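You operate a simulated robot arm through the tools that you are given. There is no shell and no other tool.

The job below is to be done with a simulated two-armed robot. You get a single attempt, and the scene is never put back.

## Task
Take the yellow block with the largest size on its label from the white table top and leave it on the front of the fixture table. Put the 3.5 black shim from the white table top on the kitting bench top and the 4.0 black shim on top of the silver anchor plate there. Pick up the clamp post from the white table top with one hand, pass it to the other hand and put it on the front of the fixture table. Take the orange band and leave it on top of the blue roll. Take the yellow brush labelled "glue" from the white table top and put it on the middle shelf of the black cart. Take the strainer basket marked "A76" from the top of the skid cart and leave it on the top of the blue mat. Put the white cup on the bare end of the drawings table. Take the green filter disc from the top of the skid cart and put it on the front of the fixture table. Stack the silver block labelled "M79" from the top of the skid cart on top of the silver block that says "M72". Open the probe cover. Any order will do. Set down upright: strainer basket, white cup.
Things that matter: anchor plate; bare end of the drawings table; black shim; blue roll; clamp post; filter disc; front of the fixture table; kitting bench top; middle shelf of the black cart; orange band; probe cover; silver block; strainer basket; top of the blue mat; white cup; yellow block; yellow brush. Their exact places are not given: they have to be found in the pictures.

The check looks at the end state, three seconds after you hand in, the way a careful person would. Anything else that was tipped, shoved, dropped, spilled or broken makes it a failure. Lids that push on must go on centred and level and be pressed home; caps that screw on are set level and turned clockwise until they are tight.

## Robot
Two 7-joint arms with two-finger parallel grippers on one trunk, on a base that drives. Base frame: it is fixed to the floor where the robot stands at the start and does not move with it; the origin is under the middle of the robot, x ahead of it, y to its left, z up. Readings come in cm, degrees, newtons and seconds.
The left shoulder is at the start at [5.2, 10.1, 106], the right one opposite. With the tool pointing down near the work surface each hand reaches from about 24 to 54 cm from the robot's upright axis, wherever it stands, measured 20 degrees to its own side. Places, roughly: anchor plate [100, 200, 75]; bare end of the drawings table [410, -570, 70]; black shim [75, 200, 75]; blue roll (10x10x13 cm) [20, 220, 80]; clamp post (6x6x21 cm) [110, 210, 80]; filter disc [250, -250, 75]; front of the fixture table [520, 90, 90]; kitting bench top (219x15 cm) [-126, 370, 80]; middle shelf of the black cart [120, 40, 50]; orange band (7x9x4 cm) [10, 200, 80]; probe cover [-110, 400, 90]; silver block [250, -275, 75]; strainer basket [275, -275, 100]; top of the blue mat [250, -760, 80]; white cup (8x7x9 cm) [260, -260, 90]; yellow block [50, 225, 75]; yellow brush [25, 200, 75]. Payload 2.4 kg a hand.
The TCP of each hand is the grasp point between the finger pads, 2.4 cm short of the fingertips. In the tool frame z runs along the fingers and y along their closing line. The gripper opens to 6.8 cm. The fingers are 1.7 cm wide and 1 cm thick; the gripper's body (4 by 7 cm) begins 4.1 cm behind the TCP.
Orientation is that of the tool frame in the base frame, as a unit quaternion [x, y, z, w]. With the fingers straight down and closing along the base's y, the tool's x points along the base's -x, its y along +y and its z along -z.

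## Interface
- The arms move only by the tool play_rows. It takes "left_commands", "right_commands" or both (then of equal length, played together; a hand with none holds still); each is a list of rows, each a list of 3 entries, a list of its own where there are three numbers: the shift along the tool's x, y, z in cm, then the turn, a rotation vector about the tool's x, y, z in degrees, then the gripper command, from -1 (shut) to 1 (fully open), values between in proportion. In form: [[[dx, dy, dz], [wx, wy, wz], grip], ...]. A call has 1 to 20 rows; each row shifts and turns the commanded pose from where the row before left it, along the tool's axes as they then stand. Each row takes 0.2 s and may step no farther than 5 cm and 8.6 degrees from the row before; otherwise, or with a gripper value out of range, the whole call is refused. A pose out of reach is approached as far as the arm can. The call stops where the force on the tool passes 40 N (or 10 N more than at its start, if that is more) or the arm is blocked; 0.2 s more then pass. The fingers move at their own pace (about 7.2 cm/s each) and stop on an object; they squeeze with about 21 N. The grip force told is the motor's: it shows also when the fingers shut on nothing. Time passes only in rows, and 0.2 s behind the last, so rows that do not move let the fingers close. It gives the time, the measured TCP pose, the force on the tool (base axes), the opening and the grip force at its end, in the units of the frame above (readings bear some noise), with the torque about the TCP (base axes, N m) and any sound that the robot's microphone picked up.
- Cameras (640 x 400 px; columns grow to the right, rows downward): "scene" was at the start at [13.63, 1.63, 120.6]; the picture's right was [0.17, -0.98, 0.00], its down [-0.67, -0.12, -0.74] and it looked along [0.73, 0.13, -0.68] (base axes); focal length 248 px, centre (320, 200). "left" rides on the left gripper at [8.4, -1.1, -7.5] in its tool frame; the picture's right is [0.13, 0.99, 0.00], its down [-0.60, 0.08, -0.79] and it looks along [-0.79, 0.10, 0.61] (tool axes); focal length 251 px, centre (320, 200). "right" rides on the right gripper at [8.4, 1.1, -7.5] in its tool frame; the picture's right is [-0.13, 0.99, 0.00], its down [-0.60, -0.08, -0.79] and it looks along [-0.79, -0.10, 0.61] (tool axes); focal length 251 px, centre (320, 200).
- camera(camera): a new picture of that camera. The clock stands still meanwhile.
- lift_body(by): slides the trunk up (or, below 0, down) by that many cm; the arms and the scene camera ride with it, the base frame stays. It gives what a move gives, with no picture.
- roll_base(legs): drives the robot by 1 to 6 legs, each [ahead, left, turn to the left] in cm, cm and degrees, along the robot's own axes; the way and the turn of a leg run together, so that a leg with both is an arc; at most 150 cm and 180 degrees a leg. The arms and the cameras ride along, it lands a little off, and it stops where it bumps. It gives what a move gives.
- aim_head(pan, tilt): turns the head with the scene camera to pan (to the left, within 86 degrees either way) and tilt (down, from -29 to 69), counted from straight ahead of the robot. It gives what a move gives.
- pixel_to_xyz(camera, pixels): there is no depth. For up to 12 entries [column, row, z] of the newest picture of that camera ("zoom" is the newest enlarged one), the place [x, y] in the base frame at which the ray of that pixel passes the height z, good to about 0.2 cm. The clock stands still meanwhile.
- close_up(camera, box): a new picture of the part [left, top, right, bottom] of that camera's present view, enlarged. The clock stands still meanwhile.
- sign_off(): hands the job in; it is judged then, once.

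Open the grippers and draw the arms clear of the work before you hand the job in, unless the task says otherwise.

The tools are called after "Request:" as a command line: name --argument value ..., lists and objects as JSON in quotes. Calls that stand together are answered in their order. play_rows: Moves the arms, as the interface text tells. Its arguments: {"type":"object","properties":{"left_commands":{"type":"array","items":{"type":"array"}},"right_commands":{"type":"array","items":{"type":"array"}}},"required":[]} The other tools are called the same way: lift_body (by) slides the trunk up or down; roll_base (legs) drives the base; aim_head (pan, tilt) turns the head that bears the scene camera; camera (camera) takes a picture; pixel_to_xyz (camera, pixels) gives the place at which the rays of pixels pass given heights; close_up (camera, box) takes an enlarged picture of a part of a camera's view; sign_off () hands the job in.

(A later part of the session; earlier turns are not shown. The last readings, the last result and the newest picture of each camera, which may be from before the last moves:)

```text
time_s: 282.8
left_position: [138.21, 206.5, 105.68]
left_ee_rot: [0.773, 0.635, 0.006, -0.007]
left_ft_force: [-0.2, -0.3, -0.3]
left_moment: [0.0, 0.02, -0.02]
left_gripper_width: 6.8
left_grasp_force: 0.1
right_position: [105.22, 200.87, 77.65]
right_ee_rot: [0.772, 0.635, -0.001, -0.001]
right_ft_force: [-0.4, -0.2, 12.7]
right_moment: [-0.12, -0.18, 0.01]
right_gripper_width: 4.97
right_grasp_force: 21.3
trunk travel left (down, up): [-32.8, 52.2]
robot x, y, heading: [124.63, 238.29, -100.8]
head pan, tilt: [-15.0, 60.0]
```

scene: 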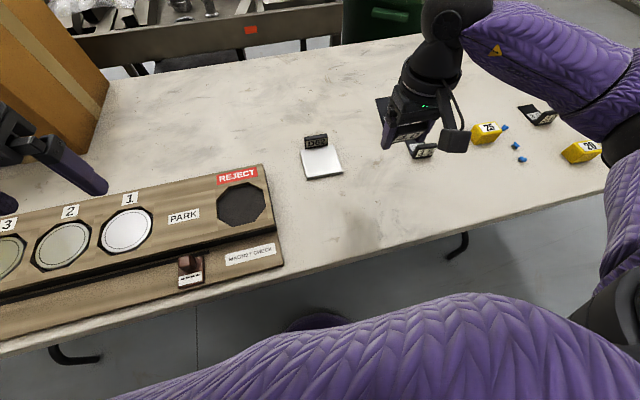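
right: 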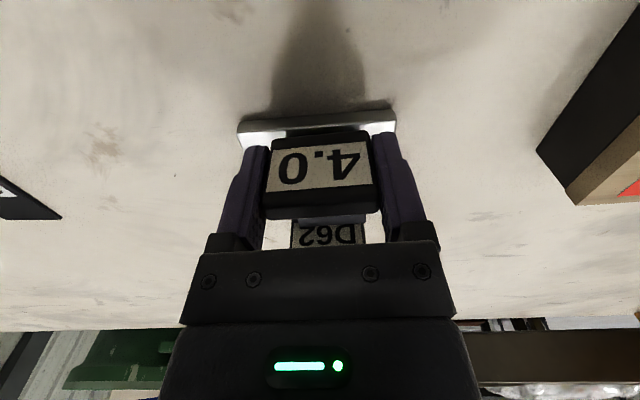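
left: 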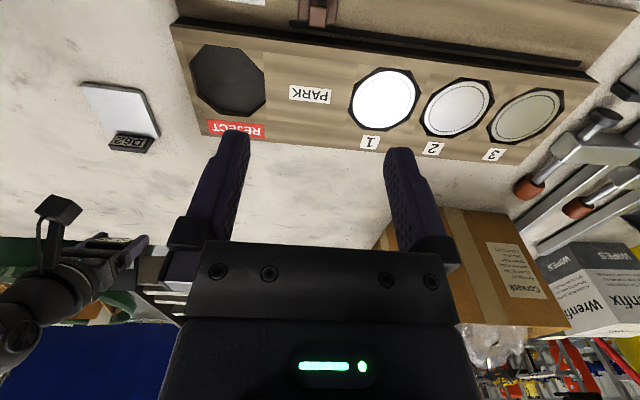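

Contact is made (12.7 N). I open and rise straight up.

Request:
play_rows --right_commands '[[[0, 0, -0.1], [0, 0, 0], -1], [[0, 0, 0], [0, 0, 0], 1], [[0, 0, 0], [0, 0, 0], 1], [[0, 0, 0], [0, 0, 0], 1], [[0, 0, -1], [0, 0, 0], 1], [[0, 0, -2], [0, 0, 0], 1], [[0, 0, -3], [0, 0, 0], 1], [[0, 0, -4], [0, 0, 0], 1], [[0, 0, -4], [0, 0, 0], 1], [[2, -3, -3], [0, 0, 0], 1], [[2, -4, 0], [0, 0, 0], 1], [[2, -4, 0], [0, 0, 0], 1]]'

Request:
close_up --camera "scene" --box '[260, 120, 460, 245]'

```text
time_s: 285.4
left_position: [138.07, 206.61, 105.77]
left_ee_rot: [0.773, 0.635, 0.006, -0.007]
left_ft_force: [-0.8, -0.2, 0.3]
left_moment: [-0.02, 0.01, 0.01]
left_gripper_width: 6.81
left_grasp_force: 0.1
right_position: [95.51, 208.92, 94.78]
right_ee_rot: [0.772, 0.635, -0.001, 0.0]
right_ft_force: [-0.7, -0.2, -0.4]
right_moment: [0.0, 0.02, -0.02]
right_gripper_width: 6.79
right_grasp_force: 0.1
trunk travel left (down, up): [-32.8, 52.2]
robot x, y, heading: [124.8, 239.02, -100.9]
head pan, tilt: [-15.0, 60.0]
```

```text
3.20 times, centred on (360, 182) of scene
```

zoom: 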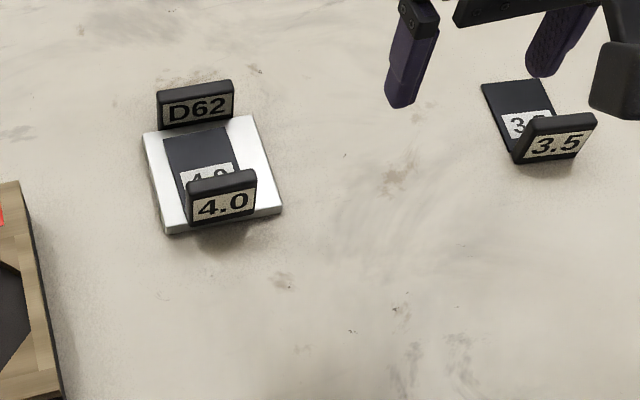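

The 4.0 shim lies flat on the anchor plate. Next the 3.5 shim: I shift the base 20 cm right along the table and measure it.

Request:
roll_base --legs '[[0, -20, 0]]'

Request:
close_up --camera "scene" --box '[260, 120, 460, 245]'

Request:
camera --camera "scene"

```text
time_s: 287.0
left_position: [118.44, 210.36, 105.77]
left_ee_rot: [0.773, 0.635, 0.007, -0.007]
left_ft_force: [-0.2, -0.1, -0.1]
left_moment: [0.04, 0.0, -0.02]
left_gripper_width: 6.8
left_grasp_force: 0.1
right_position: [75.71, 212.61, 94.73]
right_ee_rot: [0.772, 0.635, -0.002, 0.0]
right_ft_force: [0.0, 0.0, 0.0]
right_moment: [-0.04, -0.01, 0.04]
right_gripper_width: 6.8
right_grasp_force: 0.0
trunk travel left (down, up): [-32.8, 52.2]
robot x, y, heading: [104.85, 242.2, -101.1]
head pan, tilt: [-15.0, 60.0]
```

```text
3.20 times, centred on (360, 182) of scene
```

zoom: 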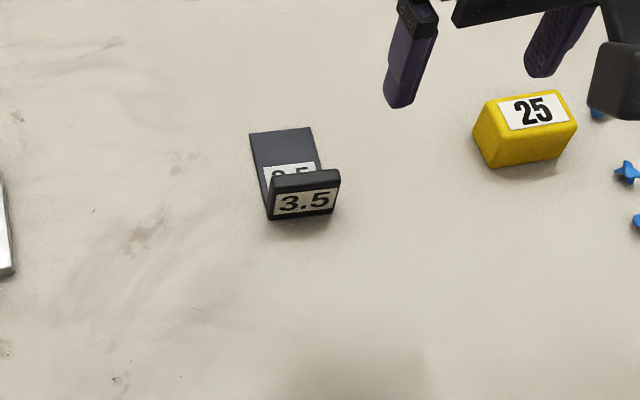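

```text
taken
```

scene: 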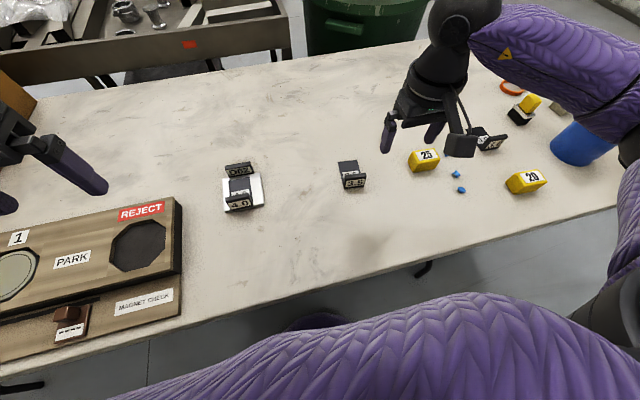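

I measure the 3.5 shim's tab and plate in this zoom.

Request:
pixel_to_xyz --camera "zoom" --pixels '[[270, 176, 78], [339, 169, 78], [272, 190, 78], [338, 184, 78], [268, 221, 73.5], [333, 213, 73.5], [249, 134, 73.9], [311, 127, 73.9]]'

```text
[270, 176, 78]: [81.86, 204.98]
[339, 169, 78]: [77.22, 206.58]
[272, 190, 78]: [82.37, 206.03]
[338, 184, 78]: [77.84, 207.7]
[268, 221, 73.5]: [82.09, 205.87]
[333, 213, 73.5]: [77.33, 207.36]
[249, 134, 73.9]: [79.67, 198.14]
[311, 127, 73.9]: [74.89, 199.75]
```

The 3.5 tab is centred at (79.8,206.3), turned about 18°. I move over it, add 7.4° of yaw and descend to z≈84.

Request:
play_rows --right_commands '[[[-2.7, 2.6, 0], [0, 0, 0], 1], [[-2.7, 2.63, 0], [0, 0, 0], 1], [[0, 0, 0], [0, 0, 3.7], 1], [[0, 0, 0], [0, 0, 3.7], 1], [[0, 0, 4], [0, 0, 0], 1], [[0, 0, 4], [0, 0, 0], 1], [[0, 0, 2.7], [0, 0, 0], 1], [[0, 0, 0], [0, 0, 0], 1]]'

Request:
camera --camera "right"

```text
time_s: 288.8
left_position: [118.54, 210.37, 105.64]
left_ee_rot: [0.773, 0.635, 0.006, -0.007]
left_ft_force: [-0.4, -0.4, -0.3]
left_moment: [0.01, 0.01, -0.03]
left_gripper_width: 6.79
left_grasp_force: 0.0
right_position: [79.94, 206.32, 84.07]
right_ee_rot: [0.812, 0.584, -0.001, -0.001]
right_ft_force: [0.6, 1.1, 0.6]
right_moment: [0.03, -0.01, 0.03]
right_gripper_width: 6.81
right_grasp_force: 0.0
trunk travel left (down, up): [-32.8, 52.2]
robot x, y, heading: [105.26, 242.03, -101.2]
head pan, tilt: [-15.0, 60.0]
```

```text
taken
```

right: 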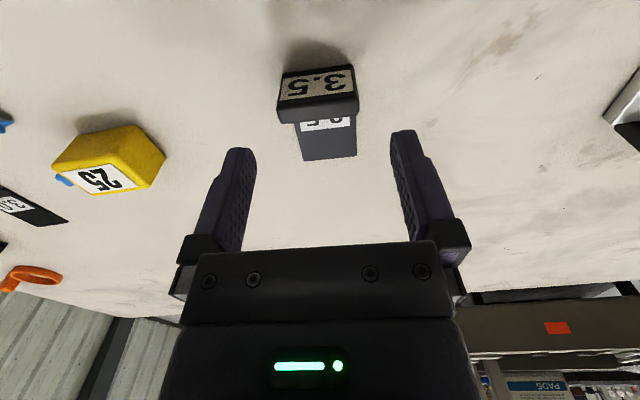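

Aligned on column 318. I descend to z≈76.8 and close on the tab.

Request:
play_rows --right_commands '[[[0, 0, 2.5], [0, 0, 0], 1], [[0, 0, 2.5], [0, 0, 0], 1], [[0, 0, 1.3], [0, 0, 0], 1], [[0, 0, 0.9], [0, 0, 0], 1], [[0, 0, 0], [0, 0, 0], 1], [[0, 0, 0], [0, 0, 0], -1], [[0, 0, 0], [0, 0, 0], -1], [[0, 0, 0], [0, 0, 0], -1], [[0, 0, 0], [0, 0, 0], -1]]'

Request:
camera --camera "right"

```text
time_s: 290.8
left_position: [118.52, 210.37, 105.61]
left_ee_rot: [0.773, 0.634, 0.006, -0.007]
left_ft_force: [0.4, 0.3, -0.1]
left_moment: [0.0, 0.02, 0.02]
left_gripper_width: 6.81
left_grasp_force: 0.0
right_position: [80.04, 206.33, 76.83]
right_ee_rot: [0.812, 0.583, -0.001, 0.001]
right_ft_force: [-0.6, -0.3, -0.4]
right_moment: [-0.01, -0.01, 0.0]
right_gripper_width: 4.97
right_grasp_force: 21.1
trunk travel left (down, up): [-32.8, 52.2]
robot x, y, heading: [105.45, 242.41, -100.9]
head pan, tilt: [-15.0, 60.0]
```

```text
taken
```

right: 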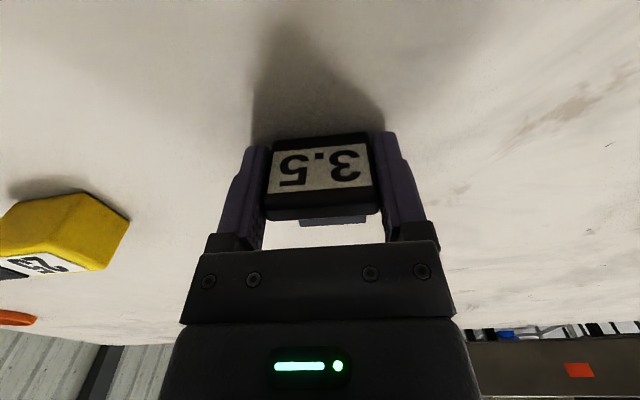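

The 3.5 shim is held. I lift it, retract the hand and back away from the table.

Request:
play_rows --right_commands '[[[0, 0, -1.5], [0, 0, 0], -1], [[0, 0, -3.5], [0, 0, 0], -1], [[0, 0, -4.5], [0, 0, 0], -1], [[1.5, 0, -4], [0, 0, 0], -1], [[2, 0, -4], [0, 0, 0], -1], [[2, 0, -4], [0, 0, 0], -1], [[0, 0, -2], [0, 0, 0], -1], [[0, 0, 0], [0, 0, 0], -1]]'

Request:
roll_base --legs '[[-34, 0, 0], [0, 0, -79]]'

Request:
aim_head --pan -25 --tilt 20

Request:
camera --camera "scene"

```text
time_s: 292.6
left_position: [118.46, 210.28, 105.82]
left_ee_rot: [0.773, 0.635, 0.006, -0.007]
left_ft_force: [-0.3, -0.1, 0.1]
left_moment: [-0.01, -0.01, -0.03]
left_gripper_width: 6.81
left_grasp_force: 0.1
right_position: [81.71, 211.55, 100.43]
right_ee_rot: [0.812, 0.584, -0.001, 0.0]
right_ft_force: [-0.3, -0.4, -0.9]
right_moment: [0.0, -0.03, 0.0]
right_gripper_width: 4.95
right_grasp_force: 21.1
trunk travel left (down, up): [-32.8, 52.2]
robot x, y, heading: [104.78, 242.36, -100.9]
head pan, tilt: [-15.0, 60.0]
```

```text
time_s: 298.2
left_position: [82.65, 256.29, 105.64]
left_ee_rot: [1.0, -0.001, 0.01, -0.002]
left_ft_force: [1.2, 1.1, -0.6]
left_moment: [0.02, 0.01, 0.0]
left_gripper_width: 6.81
left_grasp_force: 0.0
right_position: [77.0, 292.71, 100.36]
right_ee_rot: [0.998, -0.067, -0.001, 0.0]
right_ft_force: [0.2, 0.6, -1.7]
right_moment: [-0.03, 0.0, 0.03]
right_gripper_width: 4.97
right_grasp_force: 21.0
trunk travel left (down, up): [-32.8, 52.2]
robot x, y, heading: [110.93, 275.33, -180.0]
head pan, tilt: [-15.0, 60.0]
```

```text
time_s: 299.3
left_position: [82.6, 256.31, 105.83]
left_ee_rot: [1.0, -0.002, 0.009, -0.002]
left_ft_force: [-0.3, 0.2, -0.1]
left_moment: [0.02, 0.02, -0.02]
left_gripper_width: 6.8
left_grasp_force: 0.1
right_position: [77.04, 292.61, 100.32]
right_ee_rot: [0.998, -0.067, 0.0, -0.001]
right_ft_force: [1.2, 0.3, -1.0]
right_moment: [-0.02, -0.05, 0.01]
right_gripper_width: 4.98
right_grasp_force: 21.5
trunk travel left (down, up): [-32.8, 52.2]
robot x, y, heading: [111.49, 275.55, -180.4]
head pan, tilt: [-25.0, 20.0]
```

```text
taken
```

scene: 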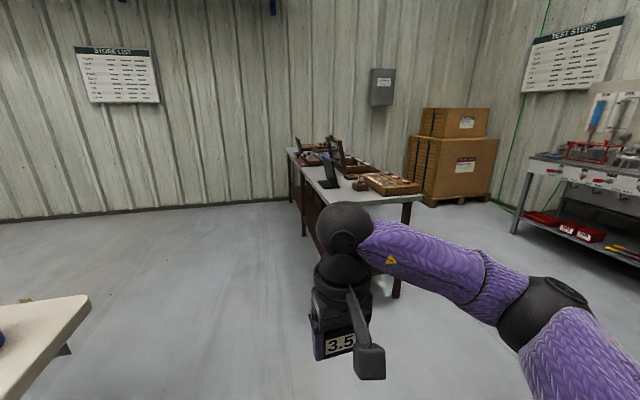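

The kitting bench runs along the right ahead. I drive to about (−104,291) and turn to face it.

Request:
roll_base --legs '[[140, -8, 0], [75, -8, 0], [0, 0, -101]]'

Request:
aim_head --pan 0 --tilt 30

Request:
camera --camera "scene"

```text
time_s: 314.2
left_position: [-117.98, 320.71, 105.62]
left_ee_rot: [-0.64, 0.768, -0.007, -0.006]
left_ft_force: [-0.1, -0.4, 0.1]
left_moment: [-0.04, 0.01, -0.02]
left_gripper_width: 6.82
left_grasp_force: 0.0
right_position: [-81.18, 319.9, 100.36]
right_ee_rot: [-0.589, 0.808, -0.001, 0.002]
right_ft_force: [0.8, 0.9, -1.6]
right_moment: [-0.03, -0.02, 0.04]
right_gripper_width: 4.98
right_grasp_force: 20.7
trunk travel left (down, up): [-32.8, 52.2]
robot x, y, heading: [-103.67, 289.13, 79.9]
head pan, tilt: [-25.0, 20.0]
```

```text
time_s: 315.1
left_position: [-118.18, 320.61, 105.77]
left_ee_rot: [-0.64, 0.769, -0.008, -0.006]
left_ft_force: [0.6, -0.7, 0.7]
left_moment: [-0.03, 0.0, 0.01]
left_gripper_width: 6.81
left_grasp_force: 0.1
right_position: [-81.24, 319.96, 100.36]
right_ee_rot: [-0.589, 0.808, 0.001, 0.001]
right_ft_force: [-0.6, 0.9, -0.8]
right_moment: [0.01, 0.02, 0.04]
right_gripper_width: 5.01
right_grasp_force: 21.3
trunk travel left (down, up): [-32.8, 52.2]
robot x, y, heading: [-104.36, 289.18, 79.6]
head pan, tilt: [0.0, 30.0]
```

```text
taken
```

scene: 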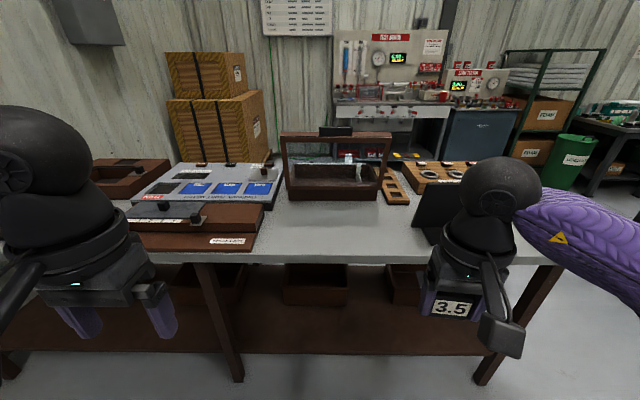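

The bench top has a glass-fronted wooden box at (335,165), trays and dark screens. I zoom in to find the probe cover and free front strip.

Request:
close_up --camera "scene" --box '[60, 110, 320, 270]'

Request:
close_up --camera "scene" --box '[240, 110, 500, 270]'

```text
2.46 times, centred on (190, 190) of scene
```

zoom: 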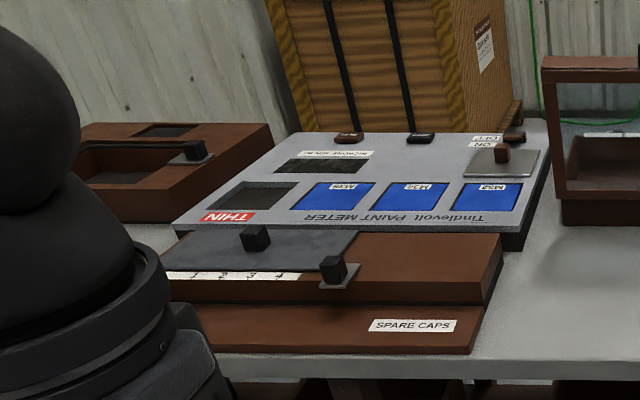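

```text
2.46 times, centred on (370, 190) of scene
```

zoom: 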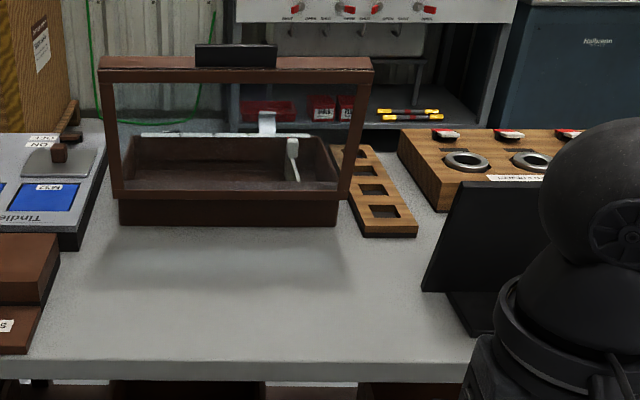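

I measure the glass-lidded box and other items, and raise the trunk for a better look.

Request:
pixel_to_xyz --camera "scene" --pixels '[[335, 200, 77], [288, 198, 77], [378, 198, 77], [335, 255, 77], [420, 225, 77], [230, 205, 77], [200, 250, 77], [520, 245, 77], [165, 255, 77], [340, 228, 77]]'

Request:
lift_body --by 25

Request:
aim_head --pan 0 --tilt 40

Request:
camera --camera "scene"

Request:
close_up --camera "scene" --box '[240, 80, 480, 230]'

```text
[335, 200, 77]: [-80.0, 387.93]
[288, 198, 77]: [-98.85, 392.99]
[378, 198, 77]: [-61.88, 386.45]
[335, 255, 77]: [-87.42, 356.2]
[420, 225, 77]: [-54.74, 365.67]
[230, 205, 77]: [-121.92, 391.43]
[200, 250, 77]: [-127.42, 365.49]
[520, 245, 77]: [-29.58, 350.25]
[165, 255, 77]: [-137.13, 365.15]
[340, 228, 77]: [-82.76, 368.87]
```

```text
time_s: 317.7
left_position: [-118.06, 320.67, 130.73]
left_ee_rot: [-0.64, 0.768, -0.007, -0.006]
left_ft_force: [-0.7, -0.3, -0.7]
left_moment: [0.0, 0.0, 0.02]
left_gripper_width: 6.78
left_grasp_force: 0.1
right_position: [-81.2, 320.01, 125.42]
right_ee_rot: [-0.589, 0.808, 0.0, 0.002]
right_ft_force: [-1.1, 0.0, -1.0]
right_moment: [-0.02, 0.01, 0.01]
right_gripper_width: 4.99
right_grasp_force: 20.8
trunk travel left (down, up): [-57.8, 27.2]
robot x, y, heading: [-104.13, 288.97, 79.9]
head pan, tilt: [0.0, 30.0]
```

```text
time_s: 318.4
left_position: [-118.07, 320.75, 130.6]
left_ee_rot: [-0.64, 0.768, -0.008, -0.006]
left_ft_force: [0.6, -0.5, -0.4]
left_moment: [0.03, 0.01, -0.02]
left_gripper_width: 6.79
left_grasp_force: 0.1
right_position: [-81.17, 320.08, 125.32]
right_ee_rot: [-0.589, 0.808, 0.0, 0.001]
right_ft_force: [-0.4, 0.0, -0.8]
right_moment: [-0.01, 0.01, 0.02]
right_gripper_width: 5.0
right_grasp_force: 20.8
trunk travel left (down, up): [-57.8, 27.2]
robot x, y, heading: [-104.21, 289.12, 79.7]
head pan, tilt: [0.0, 40.0]
```

```text
taken
```

scene: 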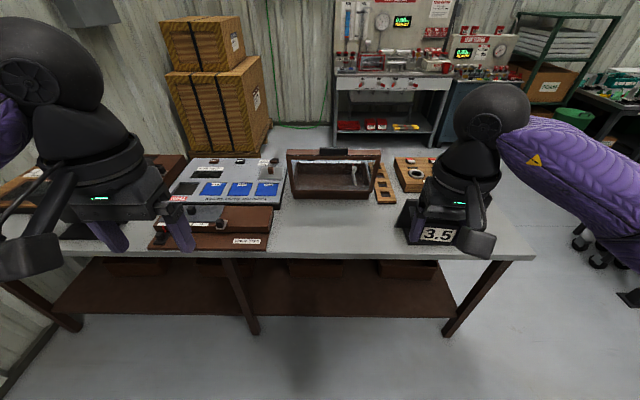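

```text
2.67 times, centred on (360, 155) of scene
```

zoom: 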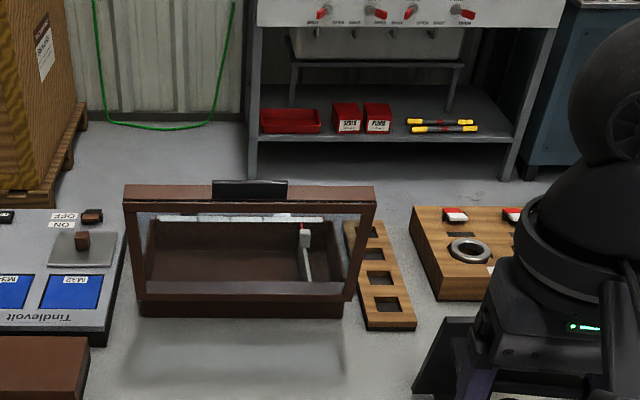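

The glass-framed case looks open-topped toward the back; I need a closer and higher look at what "probe cover" is. I drive 38 cm closer (hands high) and look down.

Request:
roll_base --legs '[[38, 0, 0]]'

Request:
aim_head --pan 0 --tilt 50

Request:
camera --camera "scene"

Request:
close_up --camera "scene" --box '[100, 60, 340, 210]'

Request:
close_up --camera "scene" --box '[260, 40, 460, 190]'

```text
time_s: 320.8
left_position: [-111.24, 358.09, 130.71]
left_ee_rot: [-0.64, 0.768, -0.006, -0.007]
left_ft_force: [0.6, 0.2, 0.5]
left_moment: [-0.02, -0.01, 0.0]
left_gripper_width: 6.8
left_grasp_force: 0.0
right_position: [-74.39, 357.39, 125.44]
right_ee_rot: [-0.59, 0.808, -0.001, 0.002]
right_ft_force: [-0.2, -0.2, -0.3]
right_moment: [-0.02, 0.02, -0.01]
right_gripper_width: 4.99
right_grasp_force: 20.9
trunk travel left (down, up): [-57.8, 27.2]
robot x, y, heading: [-97.61, 326.23, 79.7]
head pan, tilt: [0.0, 40.0]
```

```text
time_s: 321.5
left_position: [-111.35, 358.14, 130.67]
left_ee_rot: [-0.64, 0.769, -0.008, -0.007]
left_ft_force: [0.4, 0.2, -0.8]
left_moment: [-0.04, 0.02, 0.0]
left_gripper_width: 6.83
left_grasp_force: 0.0
right_position: [-74.47, 357.27, 125.38]
right_ee_rot: [-0.589, 0.808, 0.0, 0.002]
right_ft_force: [0.6, -0.2, -1.6]
right_moment: [-0.01, -0.02, 0.0]
right_gripper_width: 4.98
right_grasp_force: 21.0
trunk travel left (down, up): [-57.8, 27.2]
robot x, y, heading: [-97.37, 326.79, 79.8]
head pan, tilt: [0.0, 50.0]
```

```text
taken
```

scene: 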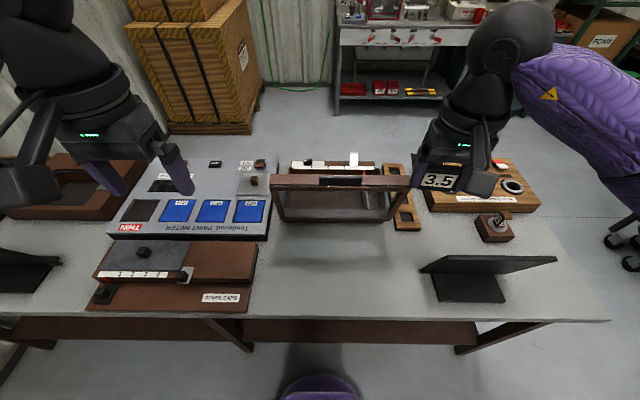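

```text
2.67 times, centred on (220, 135) of scene
```

zoom: 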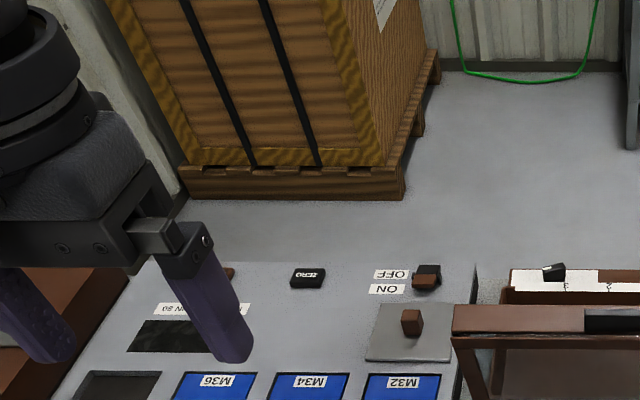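

```text
2.67 times, centred on (360, 115) of scene
```

zoom: 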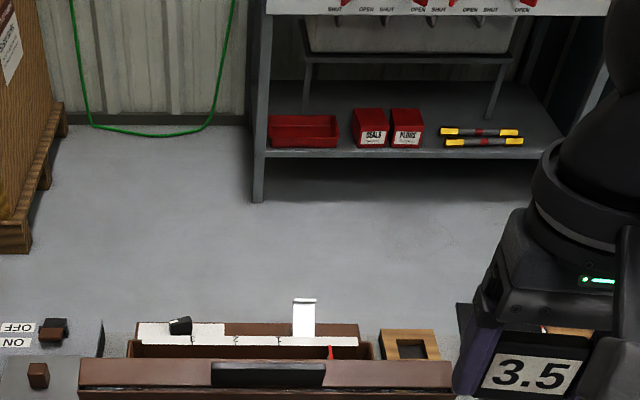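

I compute where the knobbed plate and the framed case are.

Request:
pixel_to_xyz --camera "scene" --pixels '[[254, 182, 80], [254, 182, 84], [340, 180, 95], [340, 180, 90], [340, 220, 77], [275, 222, 77], [405, 218, 77], [322, 165, 85], [254, 165, 80], [180, 252, 82], [180, 305, 77], [470, 320, 77]]'

Request:
roll_base --legs '[[0, -45, 0]]'

Request:
aim_head --pan 40 --tilt 45

Request:
camera --camera "scene"

```text
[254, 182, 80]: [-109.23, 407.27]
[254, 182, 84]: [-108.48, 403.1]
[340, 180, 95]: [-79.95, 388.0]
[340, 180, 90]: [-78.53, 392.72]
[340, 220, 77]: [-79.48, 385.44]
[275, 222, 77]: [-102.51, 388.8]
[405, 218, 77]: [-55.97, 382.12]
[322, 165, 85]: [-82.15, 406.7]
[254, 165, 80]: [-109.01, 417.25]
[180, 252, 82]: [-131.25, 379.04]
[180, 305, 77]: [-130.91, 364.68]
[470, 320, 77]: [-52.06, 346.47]
```

```text
time_s: 324.2
left_position: [-66.97, 350.07, 130.61]
left_ee_rot: [-0.641, 0.768, -0.006, -0.007]
left_ft_force: [0.7, -0.4, 0.1]
left_moment: [-0.01, 0.03, 0.02]
left_gripper_width: 6.82
left_grasp_force: 0.1
right_position: [-30.16, 349.32, 125.3]
right_ee_rot: [-0.589, 0.808, 0.0, 0.001]
right_ft_force: [0.0, -0.6, -2.2]
right_moment: [-0.05, 0.02, 0.0]
right_gripper_width: 4.97
right_grasp_force: 21.3
trunk travel left (down, up): [-57.8, 27.2]
robot x, y, heading: [-53.01, 318.31, 79.9]
head pan, tilt: [0.0, 50.0]
```

```text
time_s: 325.3
left_position: [-67.0, 350.14, 130.64]
left_ee_rot: [-0.64, 0.768, -0.008, -0.006]
left_ft_force: [-0.3, -0.2, -0.2]
left_moment: [-0.01, -0.02, -0.01]
left_gripper_width: 6.8
left_grasp_force: 0.0
right_position: [-30.09, 349.4, 125.43]
right_ee_rot: [-0.588, 0.809, 0.0, 0.001]
right_ft_force: [-0.1, -0.3, -1.5]
right_moment: [-0.02, -0.02, 0.01]
right_gripper_width: 4.99
right_grasp_force: 21.2
trunk travel left (down, up): [-57.8, 27.2]
robot x, y, heading: [-52.9, 318.56, 79.7]
head pan, tilt: [40.0, 45.0]
```

```text
taken
```

scene: 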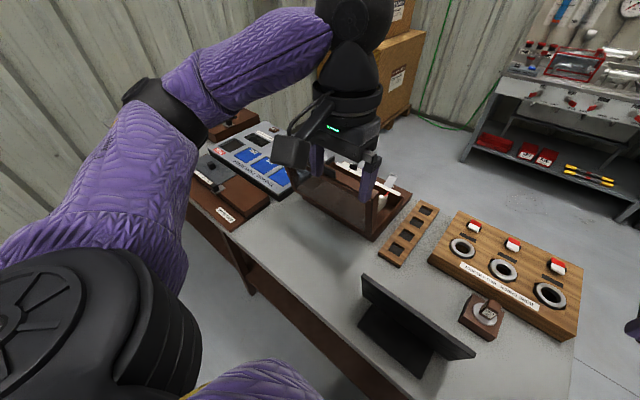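

The knobbed grey plate on the paint meter, near (−109,404), matches the probe cover's place. I go back left 45 cm and lower the trunk to set the shim down on the free front strip first.

Request:
roll_base --legs '[[0, 45, 0]]'

Request:
lift_body --by -23

Request:
aim_head --pan -10 --tilt 55

Request:
camera --camera "scene"

```text
time_s: 328.0
left_position: [-111.65, 358.02, 130.6]
left_ee_rot: [-0.64, 0.768, -0.008, -0.005]
left_ft_force: [-0.2, 0.1, 0.3]
left_moment: [-0.03, 0.01, -0.02]
left_gripper_width: 6.79
left_grasp_force: 0.2
right_position: [-74.82, 357.23, 125.42]
right_ee_rot: [-0.589, 0.808, -0.001, 0.002]
right_ft_force: [0.1, -0.5, -1.0]
right_moment: [-0.03, -0.02, -0.01]
right_gripper_width: 4.98
right_grasp_force: 21.1
trunk travel left (down, up): [-57.8, 27.2]
robot x, y, heading: [-97.73, 326.7, 80.2]
head pan, tilt: [40.0, 45.0]
```

```text
time_s: 330.4
left_position: [-111.56, 357.94, 107.77]
left_ee_rot: [-0.642, 0.767, -0.007, -0.005]
left_ft_force: [0.3, 0.0, -0.5]
left_moment: [0.0, 0.02, -0.01]
left_gripper_width: 6.81
left_grasp_force: 0.1
right_position: [-74.71, 357.33, 102.4]
right_ee_rot: [-0.589, 0.808, 0.0, 0.002]
right_ft_force: [-0.4, -0.4, -1.0]
right_moment: [-0.03, -0.04, 0.01]
right_gripper_width: 4.98
right_grasp_force: 20.8
trunk travel left (down, up): [-34.8, 50.2]
robot x, y, heading: [-97.71, 326.33, 80.0]
head pan, tilt: [40.0, 45.0]
```

```text
time_s: 331.6
left_position: [-111.38, 358.06, 107.72]
left_ee_rot: [-0.641, 0.768, -0.008, -0.006]
left_ft_force: [-1.2, -0.5, -0.1]
left_moment: [0.02, -0.01, -0.02]
left_gripper_width: 6.82
left_grasp_force: 0.2
right_position: [-74.75, 357.38, 102.44]
right_ee_rot: [-0.59, 0.807, -0.001, 0.001]
right_ft_force: [0.5, 0.9, -1.6]
right_moment: [-0.01, 0.03, 0.05]
right_gripper_width: 4.96
right_grasp_force: 20.7
trunk travel left (down, up): [-34.8, 50.2]
robot x, y, heading: [-97.3, 325.89, 79.7]
head pan, tilt: [-10.0, 55.0]
```

```text
taken
```

scene: 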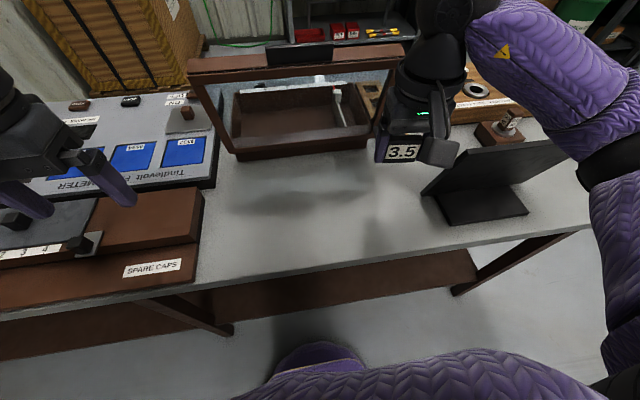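

The bare strip in front of the framed tray spans pixels (220–420, 190–265). I measure it for the shim.

Request:
pixel_to_xyz --camera "scene" --pixels '[[310, 225, 77], [300, 272, 77], [400, 256, 77], [240, 160, 77], [365, 152, 77], [310, 200, 77], [420, 190, 77], [205, 250, 77], [310, 250, 77]]'

```text
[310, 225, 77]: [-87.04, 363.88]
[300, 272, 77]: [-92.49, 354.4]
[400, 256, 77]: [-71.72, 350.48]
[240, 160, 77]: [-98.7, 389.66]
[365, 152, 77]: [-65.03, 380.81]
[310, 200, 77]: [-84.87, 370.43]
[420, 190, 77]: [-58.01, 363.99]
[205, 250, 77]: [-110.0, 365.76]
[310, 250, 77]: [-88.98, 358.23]
```

I square the right hand to the bench and move over (−82.6,357.1), then descend to z≈84.

Request:
play_rows --right_commands '[[[0, 0, 0], [0, 0, -3.7], -1], [[0, 0, 0], [0, 0, -3.7], -1], [[0.85, 3.83, 0], [0, 0, 0], -1], [[0.85, 3.84, 0], [0, 0, 0], -1], [[0, 0, 4.6], [0, 0, 0], -1], [[0, 0, 4.6], [0, 0, 0], -1], [[0, 0, 4.6], [0, 0, 0], -1], [[0, 0, 4.0], [0, 0, 0], -1], [[0, 0, 0], [0, 0, 0], -1]]'

Request:
camera --camera "scene"

Request:
camera --camera "right"

```text
time_s: 333.6
left_position: [-111.53, 358.03, 107.67]
left_ee_rot: [-0.641, 0.767, -0.007, -0.006]
left_ft_force: [0.5, 0.2, -0.5]
left_moment: [-0.04, 0.0, -0.02]
left_gripper_width: 6.81
left_grasp_force: 0.1
right_position: [-82.51, 357.09, 84.59]
right_ee_rot: [-0.641, 0.768, 0.0, 0.001]
right_ft_force: [0.4, 0.3, -1.0]
right_moment: [-0.02, 0.01, 0.02]
right_gripper_width: 4.99
right_grasp_force: 21.3
trunk travel left (down, up): [-34.8, 50.2]
robot x, y, heading: [-97.59, 326.02, 79.7]
head pan, tilt: [-10.0, 55.0]
```

```text
taken
```

scene: 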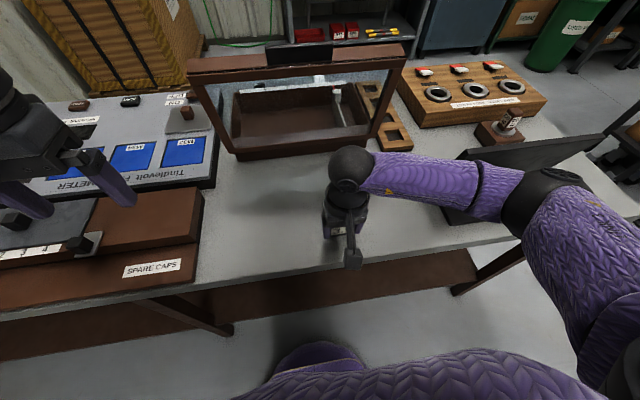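

```text
taken
```

right: 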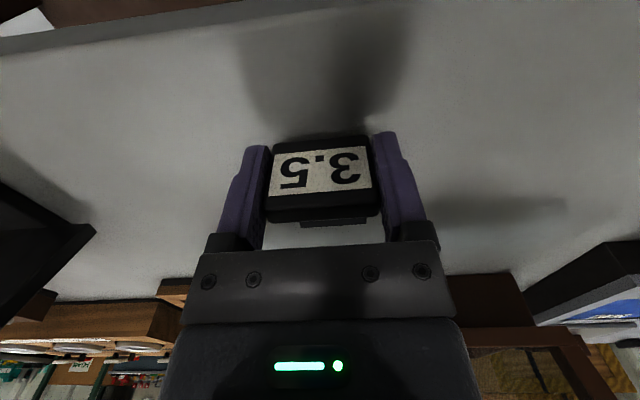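

The right forearm passes near the standing tablet. I zoom in to check clearance before lowering further.

Request:
close_up --camera "scene" --box '[360, 100, 640, 275]'

```text
2.29 times, centred on (500, 188) of scene
```

zoom: 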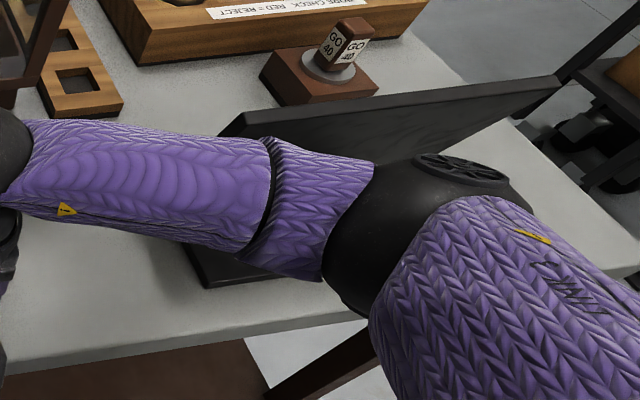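

The elbow is close to the tablet, so I shift the base 10 cm left and place the shim further from it.

Request:
roll_base --legs '[[0, 10, 0]]'

Request:
camera --camera "scene"

```text
time_s: 334.8
left_position: [-121.4, 359.7, 107.59]
left_ee_rot: [-0.641, 0.768, -0.008, -0.006]
left_ft_force: [-0.4, -0.2, 0.1]
left_moment: [0.02, 0.0, -0.02]
left_gripper_width: 6.8
left_grasp_force: 0.3
right_position: [-92.32, 358.83, 84.6]
right_ee_rot: [-0.64, 0.768, 0.0, 0.001]
right_ft_force: [-0.3, 0.2, -1.2]
right_moment: [-0.04, -0.03, 0.0]
right_gripper_width: 4.96
right_grasp_force: 21.1
trunk travel left (down, up): [-34.8, 50.2]
robot x, y, heading: [-107.3, 328.26, 80.3]
head pan, tilt: [-10.0, 55.0]
```

```text
taken
```

scene: 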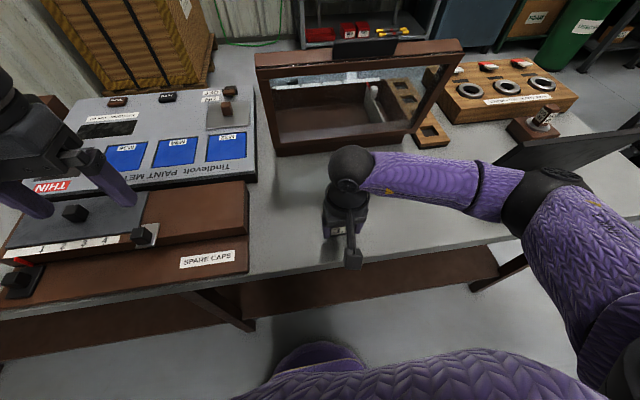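

The elbow is now clear of the tablet. I lower the shim to the bench in decreasing steps.

Request:
play_rows --right_commands '[[[0, 0, 1.5], [0, 0, 0], -1], [[0, 0, 1.0], [0, 0, 0], -1], [[0, 0, 0.5], [0, 0, 0], -1], [[0, 0, 0.3], [0, 0, 0], -1], [[0, 0, 0], [0, 0, 0], -1]]'

Request:
camera --camera "right"

```text
time_s: 335.5
left_position: [-121.53, 359.52, 107.79]
left_ee_rot: [-0.641, 0.768, -0.006, -0.006]
left_ft_force: [-0.4, 0.3, 0.5]
left_moment: [0.01, 0.0, -0.01]
left_gripper_width: 6.8
left_grasp_force: 0.1
right_position: [-92.42, 358.8, 82.42]
right_ee_rot: [-0.641, 0.767, 0.003, 0.003]
right_ft_force: [1.7, -8.2, 23.6]
right_moment: [-0.48, -0.35, -0.08]
right_gripper_width: 4.95
right_grasp_force: 20.3
trunk travel left (down, up): [-34.8, 50.2]
robot x, y, heading: [-107.72, 328.05, 80.0]
head pan, tilt: [-10.0, 55.0]
stopped in row 3 (right hand): the force on the tool passed its limit at 49 N (the readings are from after the stop); the commanded pose is now the measured one
```

```text
taken
```

right: 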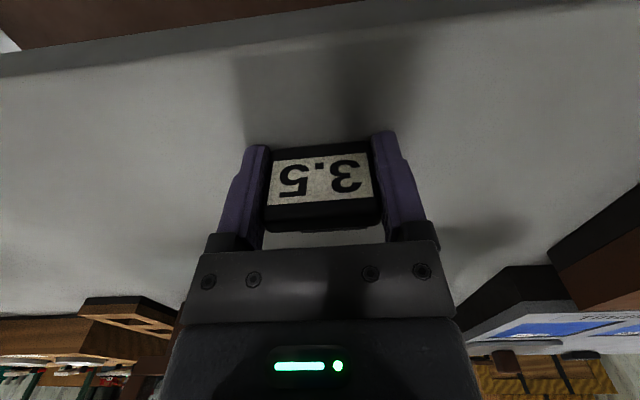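

The shim touched the bench at z≈79. I ease up slightly, open, and rise.

Request:
play_rows --right_commands '[[[0, 0, -0.3], [0, 0, 0], -1], [[0, 0, 0], [0, 0, 0], 1], [[0, 0, 0], [0, 0, 0], 1], [[0, 0, 0], [0, 0, 0], 1], [[0, 0, -1], [0, 0, 0], 1], [[0, 0, -2], [0, 0, 0], 1], [[0, 0, -3], [0, 0, 0], 1], [[0, 0, -4], [0, 0, 0], 1], [[0, 0, -4], [0, 0, 0], 1], [[0, 0, -4], [0, 0, 0], 1]]'

Request:
camera --camera "scene"

Request:
camera --camera "right"

```text
time_s: 337.7
left_position: [-121.34, 359.63, 107.74]
left_ee_rot: [-0.641, 0.768, -0.006, -0.007]
left_ft_force: [0.7, -0.1, 0.6]
left_moment: [-0.05, 0.03, -0.01]
left_gripper_width: 6.77
left_grasp_force: 0.1
right_position: [-92.38, 358.9, 100.48]
right_ee_rot: [-0.641, 0.768, 0.002, 0.003]
right_ft_force: [0.3, 0.0, 0.0]
right_moment: [0.02, 0.03, 0.03]
right_gripper_width: 6.81
right_grasp_force: 0.1
trunk travel left (down, up): [-34.8, 50.2]
robot x, y, heading: [-107.36, 328.28, 80.1]
head pan, tilt: [-10.0, 55.0]
```

```text
taken
```

scene: 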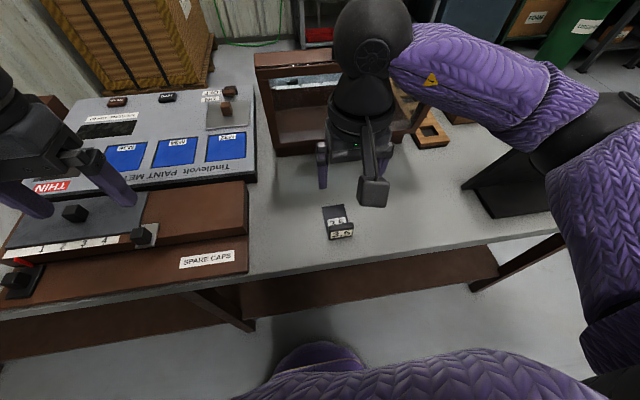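

```text
taken
```

right: 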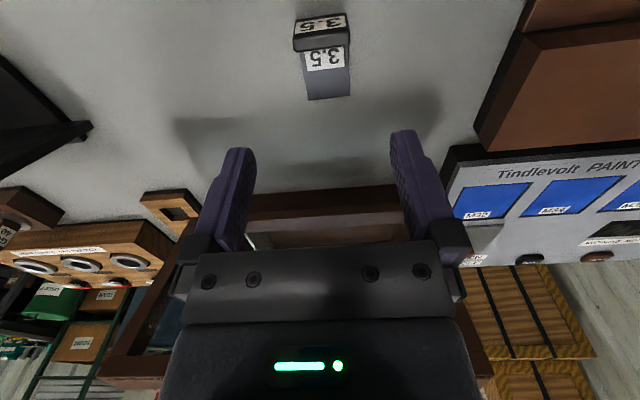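

The 3.5 shim lies on the bench strip. Now I study the probe cover on the meter from both cameras.

Request:
close_up --camera "scene" --box '[160, 70, 270, 150]'

Request:
close_up --camera "right" --box '[440, 150, 640, 290]'

Request:
pixel_to_xyz --camera "scene" --pixels '[[228, 112, 80], [228, 112, 84], [230, 94, 88], [206, 129, 84], [249, 126, 84], [247, 104, 84], [212, 100, 84], [212, 92, 0], [215, 88, 10]]'

```text
5.00 times, centred on (215, 110) of scene
```

zoom: 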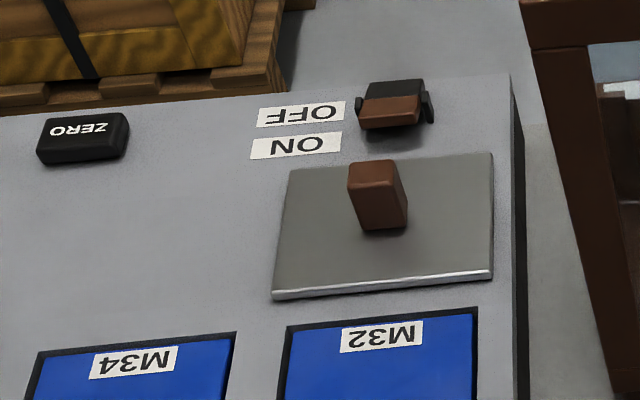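

```text
2.86 times, centred on (540, 220) of right
```

zoom: 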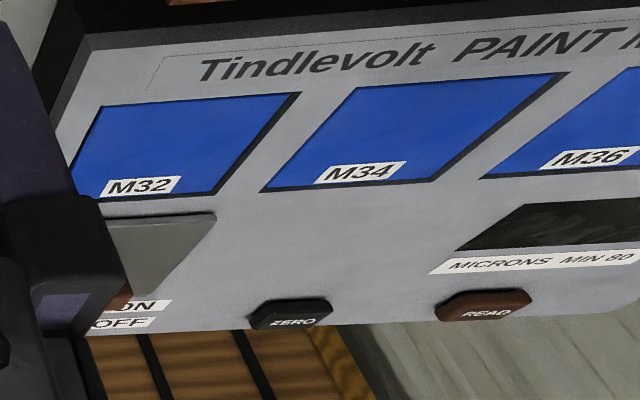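

```text
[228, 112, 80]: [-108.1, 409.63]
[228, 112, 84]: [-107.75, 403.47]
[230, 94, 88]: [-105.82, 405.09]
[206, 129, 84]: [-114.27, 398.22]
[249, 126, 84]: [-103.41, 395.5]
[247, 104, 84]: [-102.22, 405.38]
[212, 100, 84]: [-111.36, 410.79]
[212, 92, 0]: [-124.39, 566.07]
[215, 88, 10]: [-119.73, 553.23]
```

The probe cover is a grey lid with a brown knob nearer its far side, so it most likely hinges on the near side; the meter faces the bench's other side, where the floor is free. I'll go round the bench's right end; first I back off and drive to (20,300).

Request:
roll_base --legs '[[-32, 0, 0], [0, -128, 0]]'

Request:
aim_head --pan 0 --tilt 25

Request:
camera --camera "scene"

```text
time_s: 345.9
left_position: [0.28, 305.25, 107.8]
left_ee_rot: [-0.639, 0.769, -0.006, -0.007]
left_ft_force: [0.1, 0.5, 0.1]
left_moment: [-0.03, -0.03, -0.01]
left_gripper_width: 6.8
left_grasp_force: 0.1
right_position: [29.32, 304.29, 100.63]
right_ee_rot: [-0.639, 0.769, 0.001, 0.002]
right_ft_force: [-0.5, -0.2, 0.3]
right_moment: [0.0, -0.03, 0.03]
right_gripper_width: 6.8
right_grasp_force: 0.1
trunk travel left (down, up): [-34.8, 50.2]
robot x, y, heading: [14.22, 273.93, 79.7]
head pan, tilt: [-10.0, 55.0]
```

```text
time_s: 346.9
left_position: [0.23, 305.31, 107.83]
left_ee_rot: [-0.639, 0.769, -0.007, -0.007]
left_ft_force: [0.0, 1.0, -0.1]
left_moment: [-0.01, 0.02, -0.01]
left_gripper_width: 6.83
left_grasp_force: 0.0
right_position: [29.25, 304.13, 100.62]
right_ee_rot: [-0.64, 0.769, 0.001, 0.003]
right_ft_force: [0.1, 0.5, 0.0]
right_moment: [0.05, 0.01, 0.02]
right_gripper_width: 6.82
right_grasp_force: 0.1
trunk travel left (down, up): [-34.8, 50.2]
robot x, y, heading: [14.6, 273.68, 80.0]
head pan, tilt: [0.0, 25.0]
```

```text
taken
```

scene: 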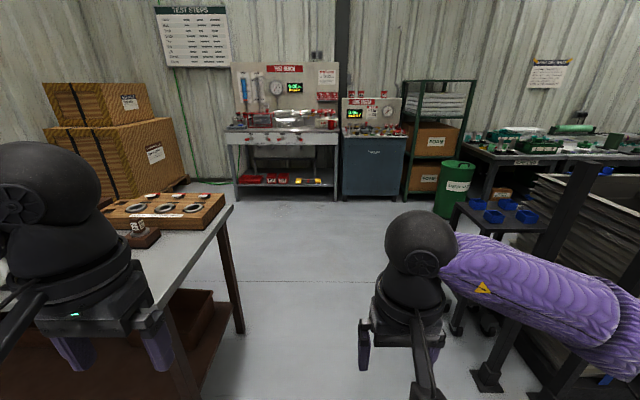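

The corridor between the bench end and the blue-cup stand leads to open floor behind. I measure its width.

Request:
pixel_to_xyz --camera "scene" --pixels '[[243, 332, 0], [455, 332, 0], [487, 388, 0], [232, 207, 79], [160, 310, 79], [435, 210, 0], [340, 200, 0], [238, 200, 0], [185, 185, 0], [110, 200, 79]]'

```text
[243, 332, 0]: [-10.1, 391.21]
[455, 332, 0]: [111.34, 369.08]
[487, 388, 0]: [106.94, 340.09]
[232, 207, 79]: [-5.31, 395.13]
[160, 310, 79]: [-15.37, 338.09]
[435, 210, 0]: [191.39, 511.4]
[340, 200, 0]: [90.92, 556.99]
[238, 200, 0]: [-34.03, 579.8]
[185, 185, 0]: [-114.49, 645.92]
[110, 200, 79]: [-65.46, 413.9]
```

The corridor is about 1 m wide. I drive through it around the bench end to its far side and turn to face the meter.

Request:
roll_base --legs '[[61, -26, 0], [124, 14, 0], [-3, 80, 0], [-3, 80, 0]]'

Request:
roll_base --legs '[[0, 0, 90], [0, 0, 89]]'

Request:
aim_head --pan 0 --tilt 35

Request:
camera --camera "scene"

```text
time_s: 364.2
left_position: [-112.8, 508.03, 107.85]
left_ee_rot: [-0.634, 0.774, -0.007, -0.005]
left_ft_force: [0.7, 0.3, -0.1]
left_moment: [-0.01, -0.02, -0.01]
left_gripper_width: 6.78
left_grasp_force: 0.0
right_position: [-83.65, 506.64, 100.52]
right_ee_rot: [-0.634, 0.773, 0.002, 0.003]
right_ft_force: [0.2, 0.1, -0.1]
right_moment: [0.0, -0.02, 0.01]
right_gripper_width: 6.77
right_grasp_force: 0.0
trunk travel left (down, up): [-34.8, 50.2]
robot x, y, heading: [-99.16, 476.11, 78.9]
head pan, tilt: [0.0, 25.0]
```

```text
time_s: 372.2
left_position: [-85.8, 444.09, 107.79]
left_ee_rot: [0.776, 0.631, 0.008, -0.007]
left_ft_force: [-0.5, -0.7, 0.0]
left_moment: [0.02, 0.0, 0.0]
left_gripper_width: 6.8
left_grasp_force: 0.1
right_position: [-114.88, 445.84, 100.57]
right_ee_rot: [0.775, 0.632, -0.002, 0.002]
right_ft_force: [-0.3, 0.0, -0.4]
right_moment: [-0.03, 0.0, -0.02]
right_gripper_width: 6.81
right_grasp_force: 0.0
trunk travel left (down, up): [-34.8, 50.2]
robot x, y, heading: [-98.97, 476.34, -101.5]
head pan, tilt: [0.0, 25.0]
```

```text
time_s: 372.9
left_position: [-85.87, 444.2, 107.77]
left_ee_rot: [0.774, 0.633, 0.006, -0.007]
left_ft_force: [-1.5, 0.4, -0.2]
left_moment: [0.01, 0.01, -0.01]
left_gripper_width: 6.78
left_grasp_force: 0.1
right_position: [-114.84, 445.89, 100.48]
right_ee_rot: [0.776, 0.631, -0.003, 0.002]
right_ft_force: [-0.4, 0.0, -0.1]
right_moment: [-0.05, 0.0, 0.02]
right_gripper_width: 6.78
right_grasp_force: 0.0
trunk travel left (down, up): [-34.8, 50.2]
robot x, y, heading: [-99.41, 476.04, -101.4]
head pan, tilt: [0.0, 35.0]
```

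```text
taken
```

scene: 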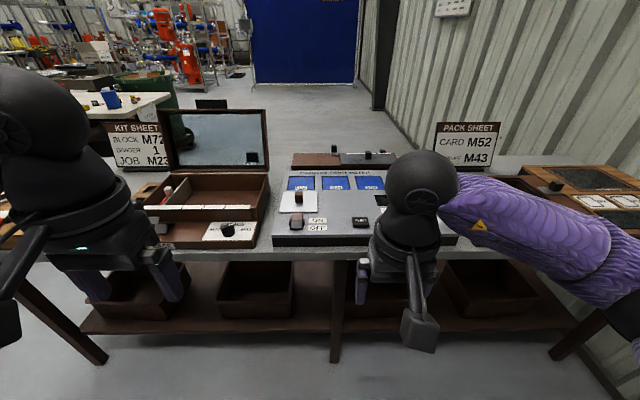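

From this side the labels read upright; the knobbed lid is at (297,198). I zoom in.

Request:
close_up --camera "scene" --box '[260, 140, 400, 250]'

Request:
pixel_to_xyz --camera "scene" --pixels '[[297, 200, 83], [280, 210, 83], [315, 210, 83], [340, 255, 79], [272, 240, 79], [297, 192, 87], [190, 250, 79]]'

```text
3.64 times, centred on (330, 195) of scene
```

zoom: 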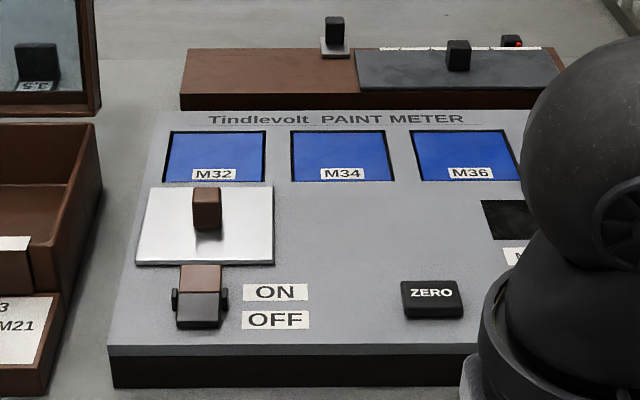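

```text
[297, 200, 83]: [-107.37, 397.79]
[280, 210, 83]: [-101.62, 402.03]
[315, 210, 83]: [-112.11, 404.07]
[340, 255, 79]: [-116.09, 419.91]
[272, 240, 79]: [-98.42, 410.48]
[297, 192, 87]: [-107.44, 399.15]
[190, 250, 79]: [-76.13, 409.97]
```

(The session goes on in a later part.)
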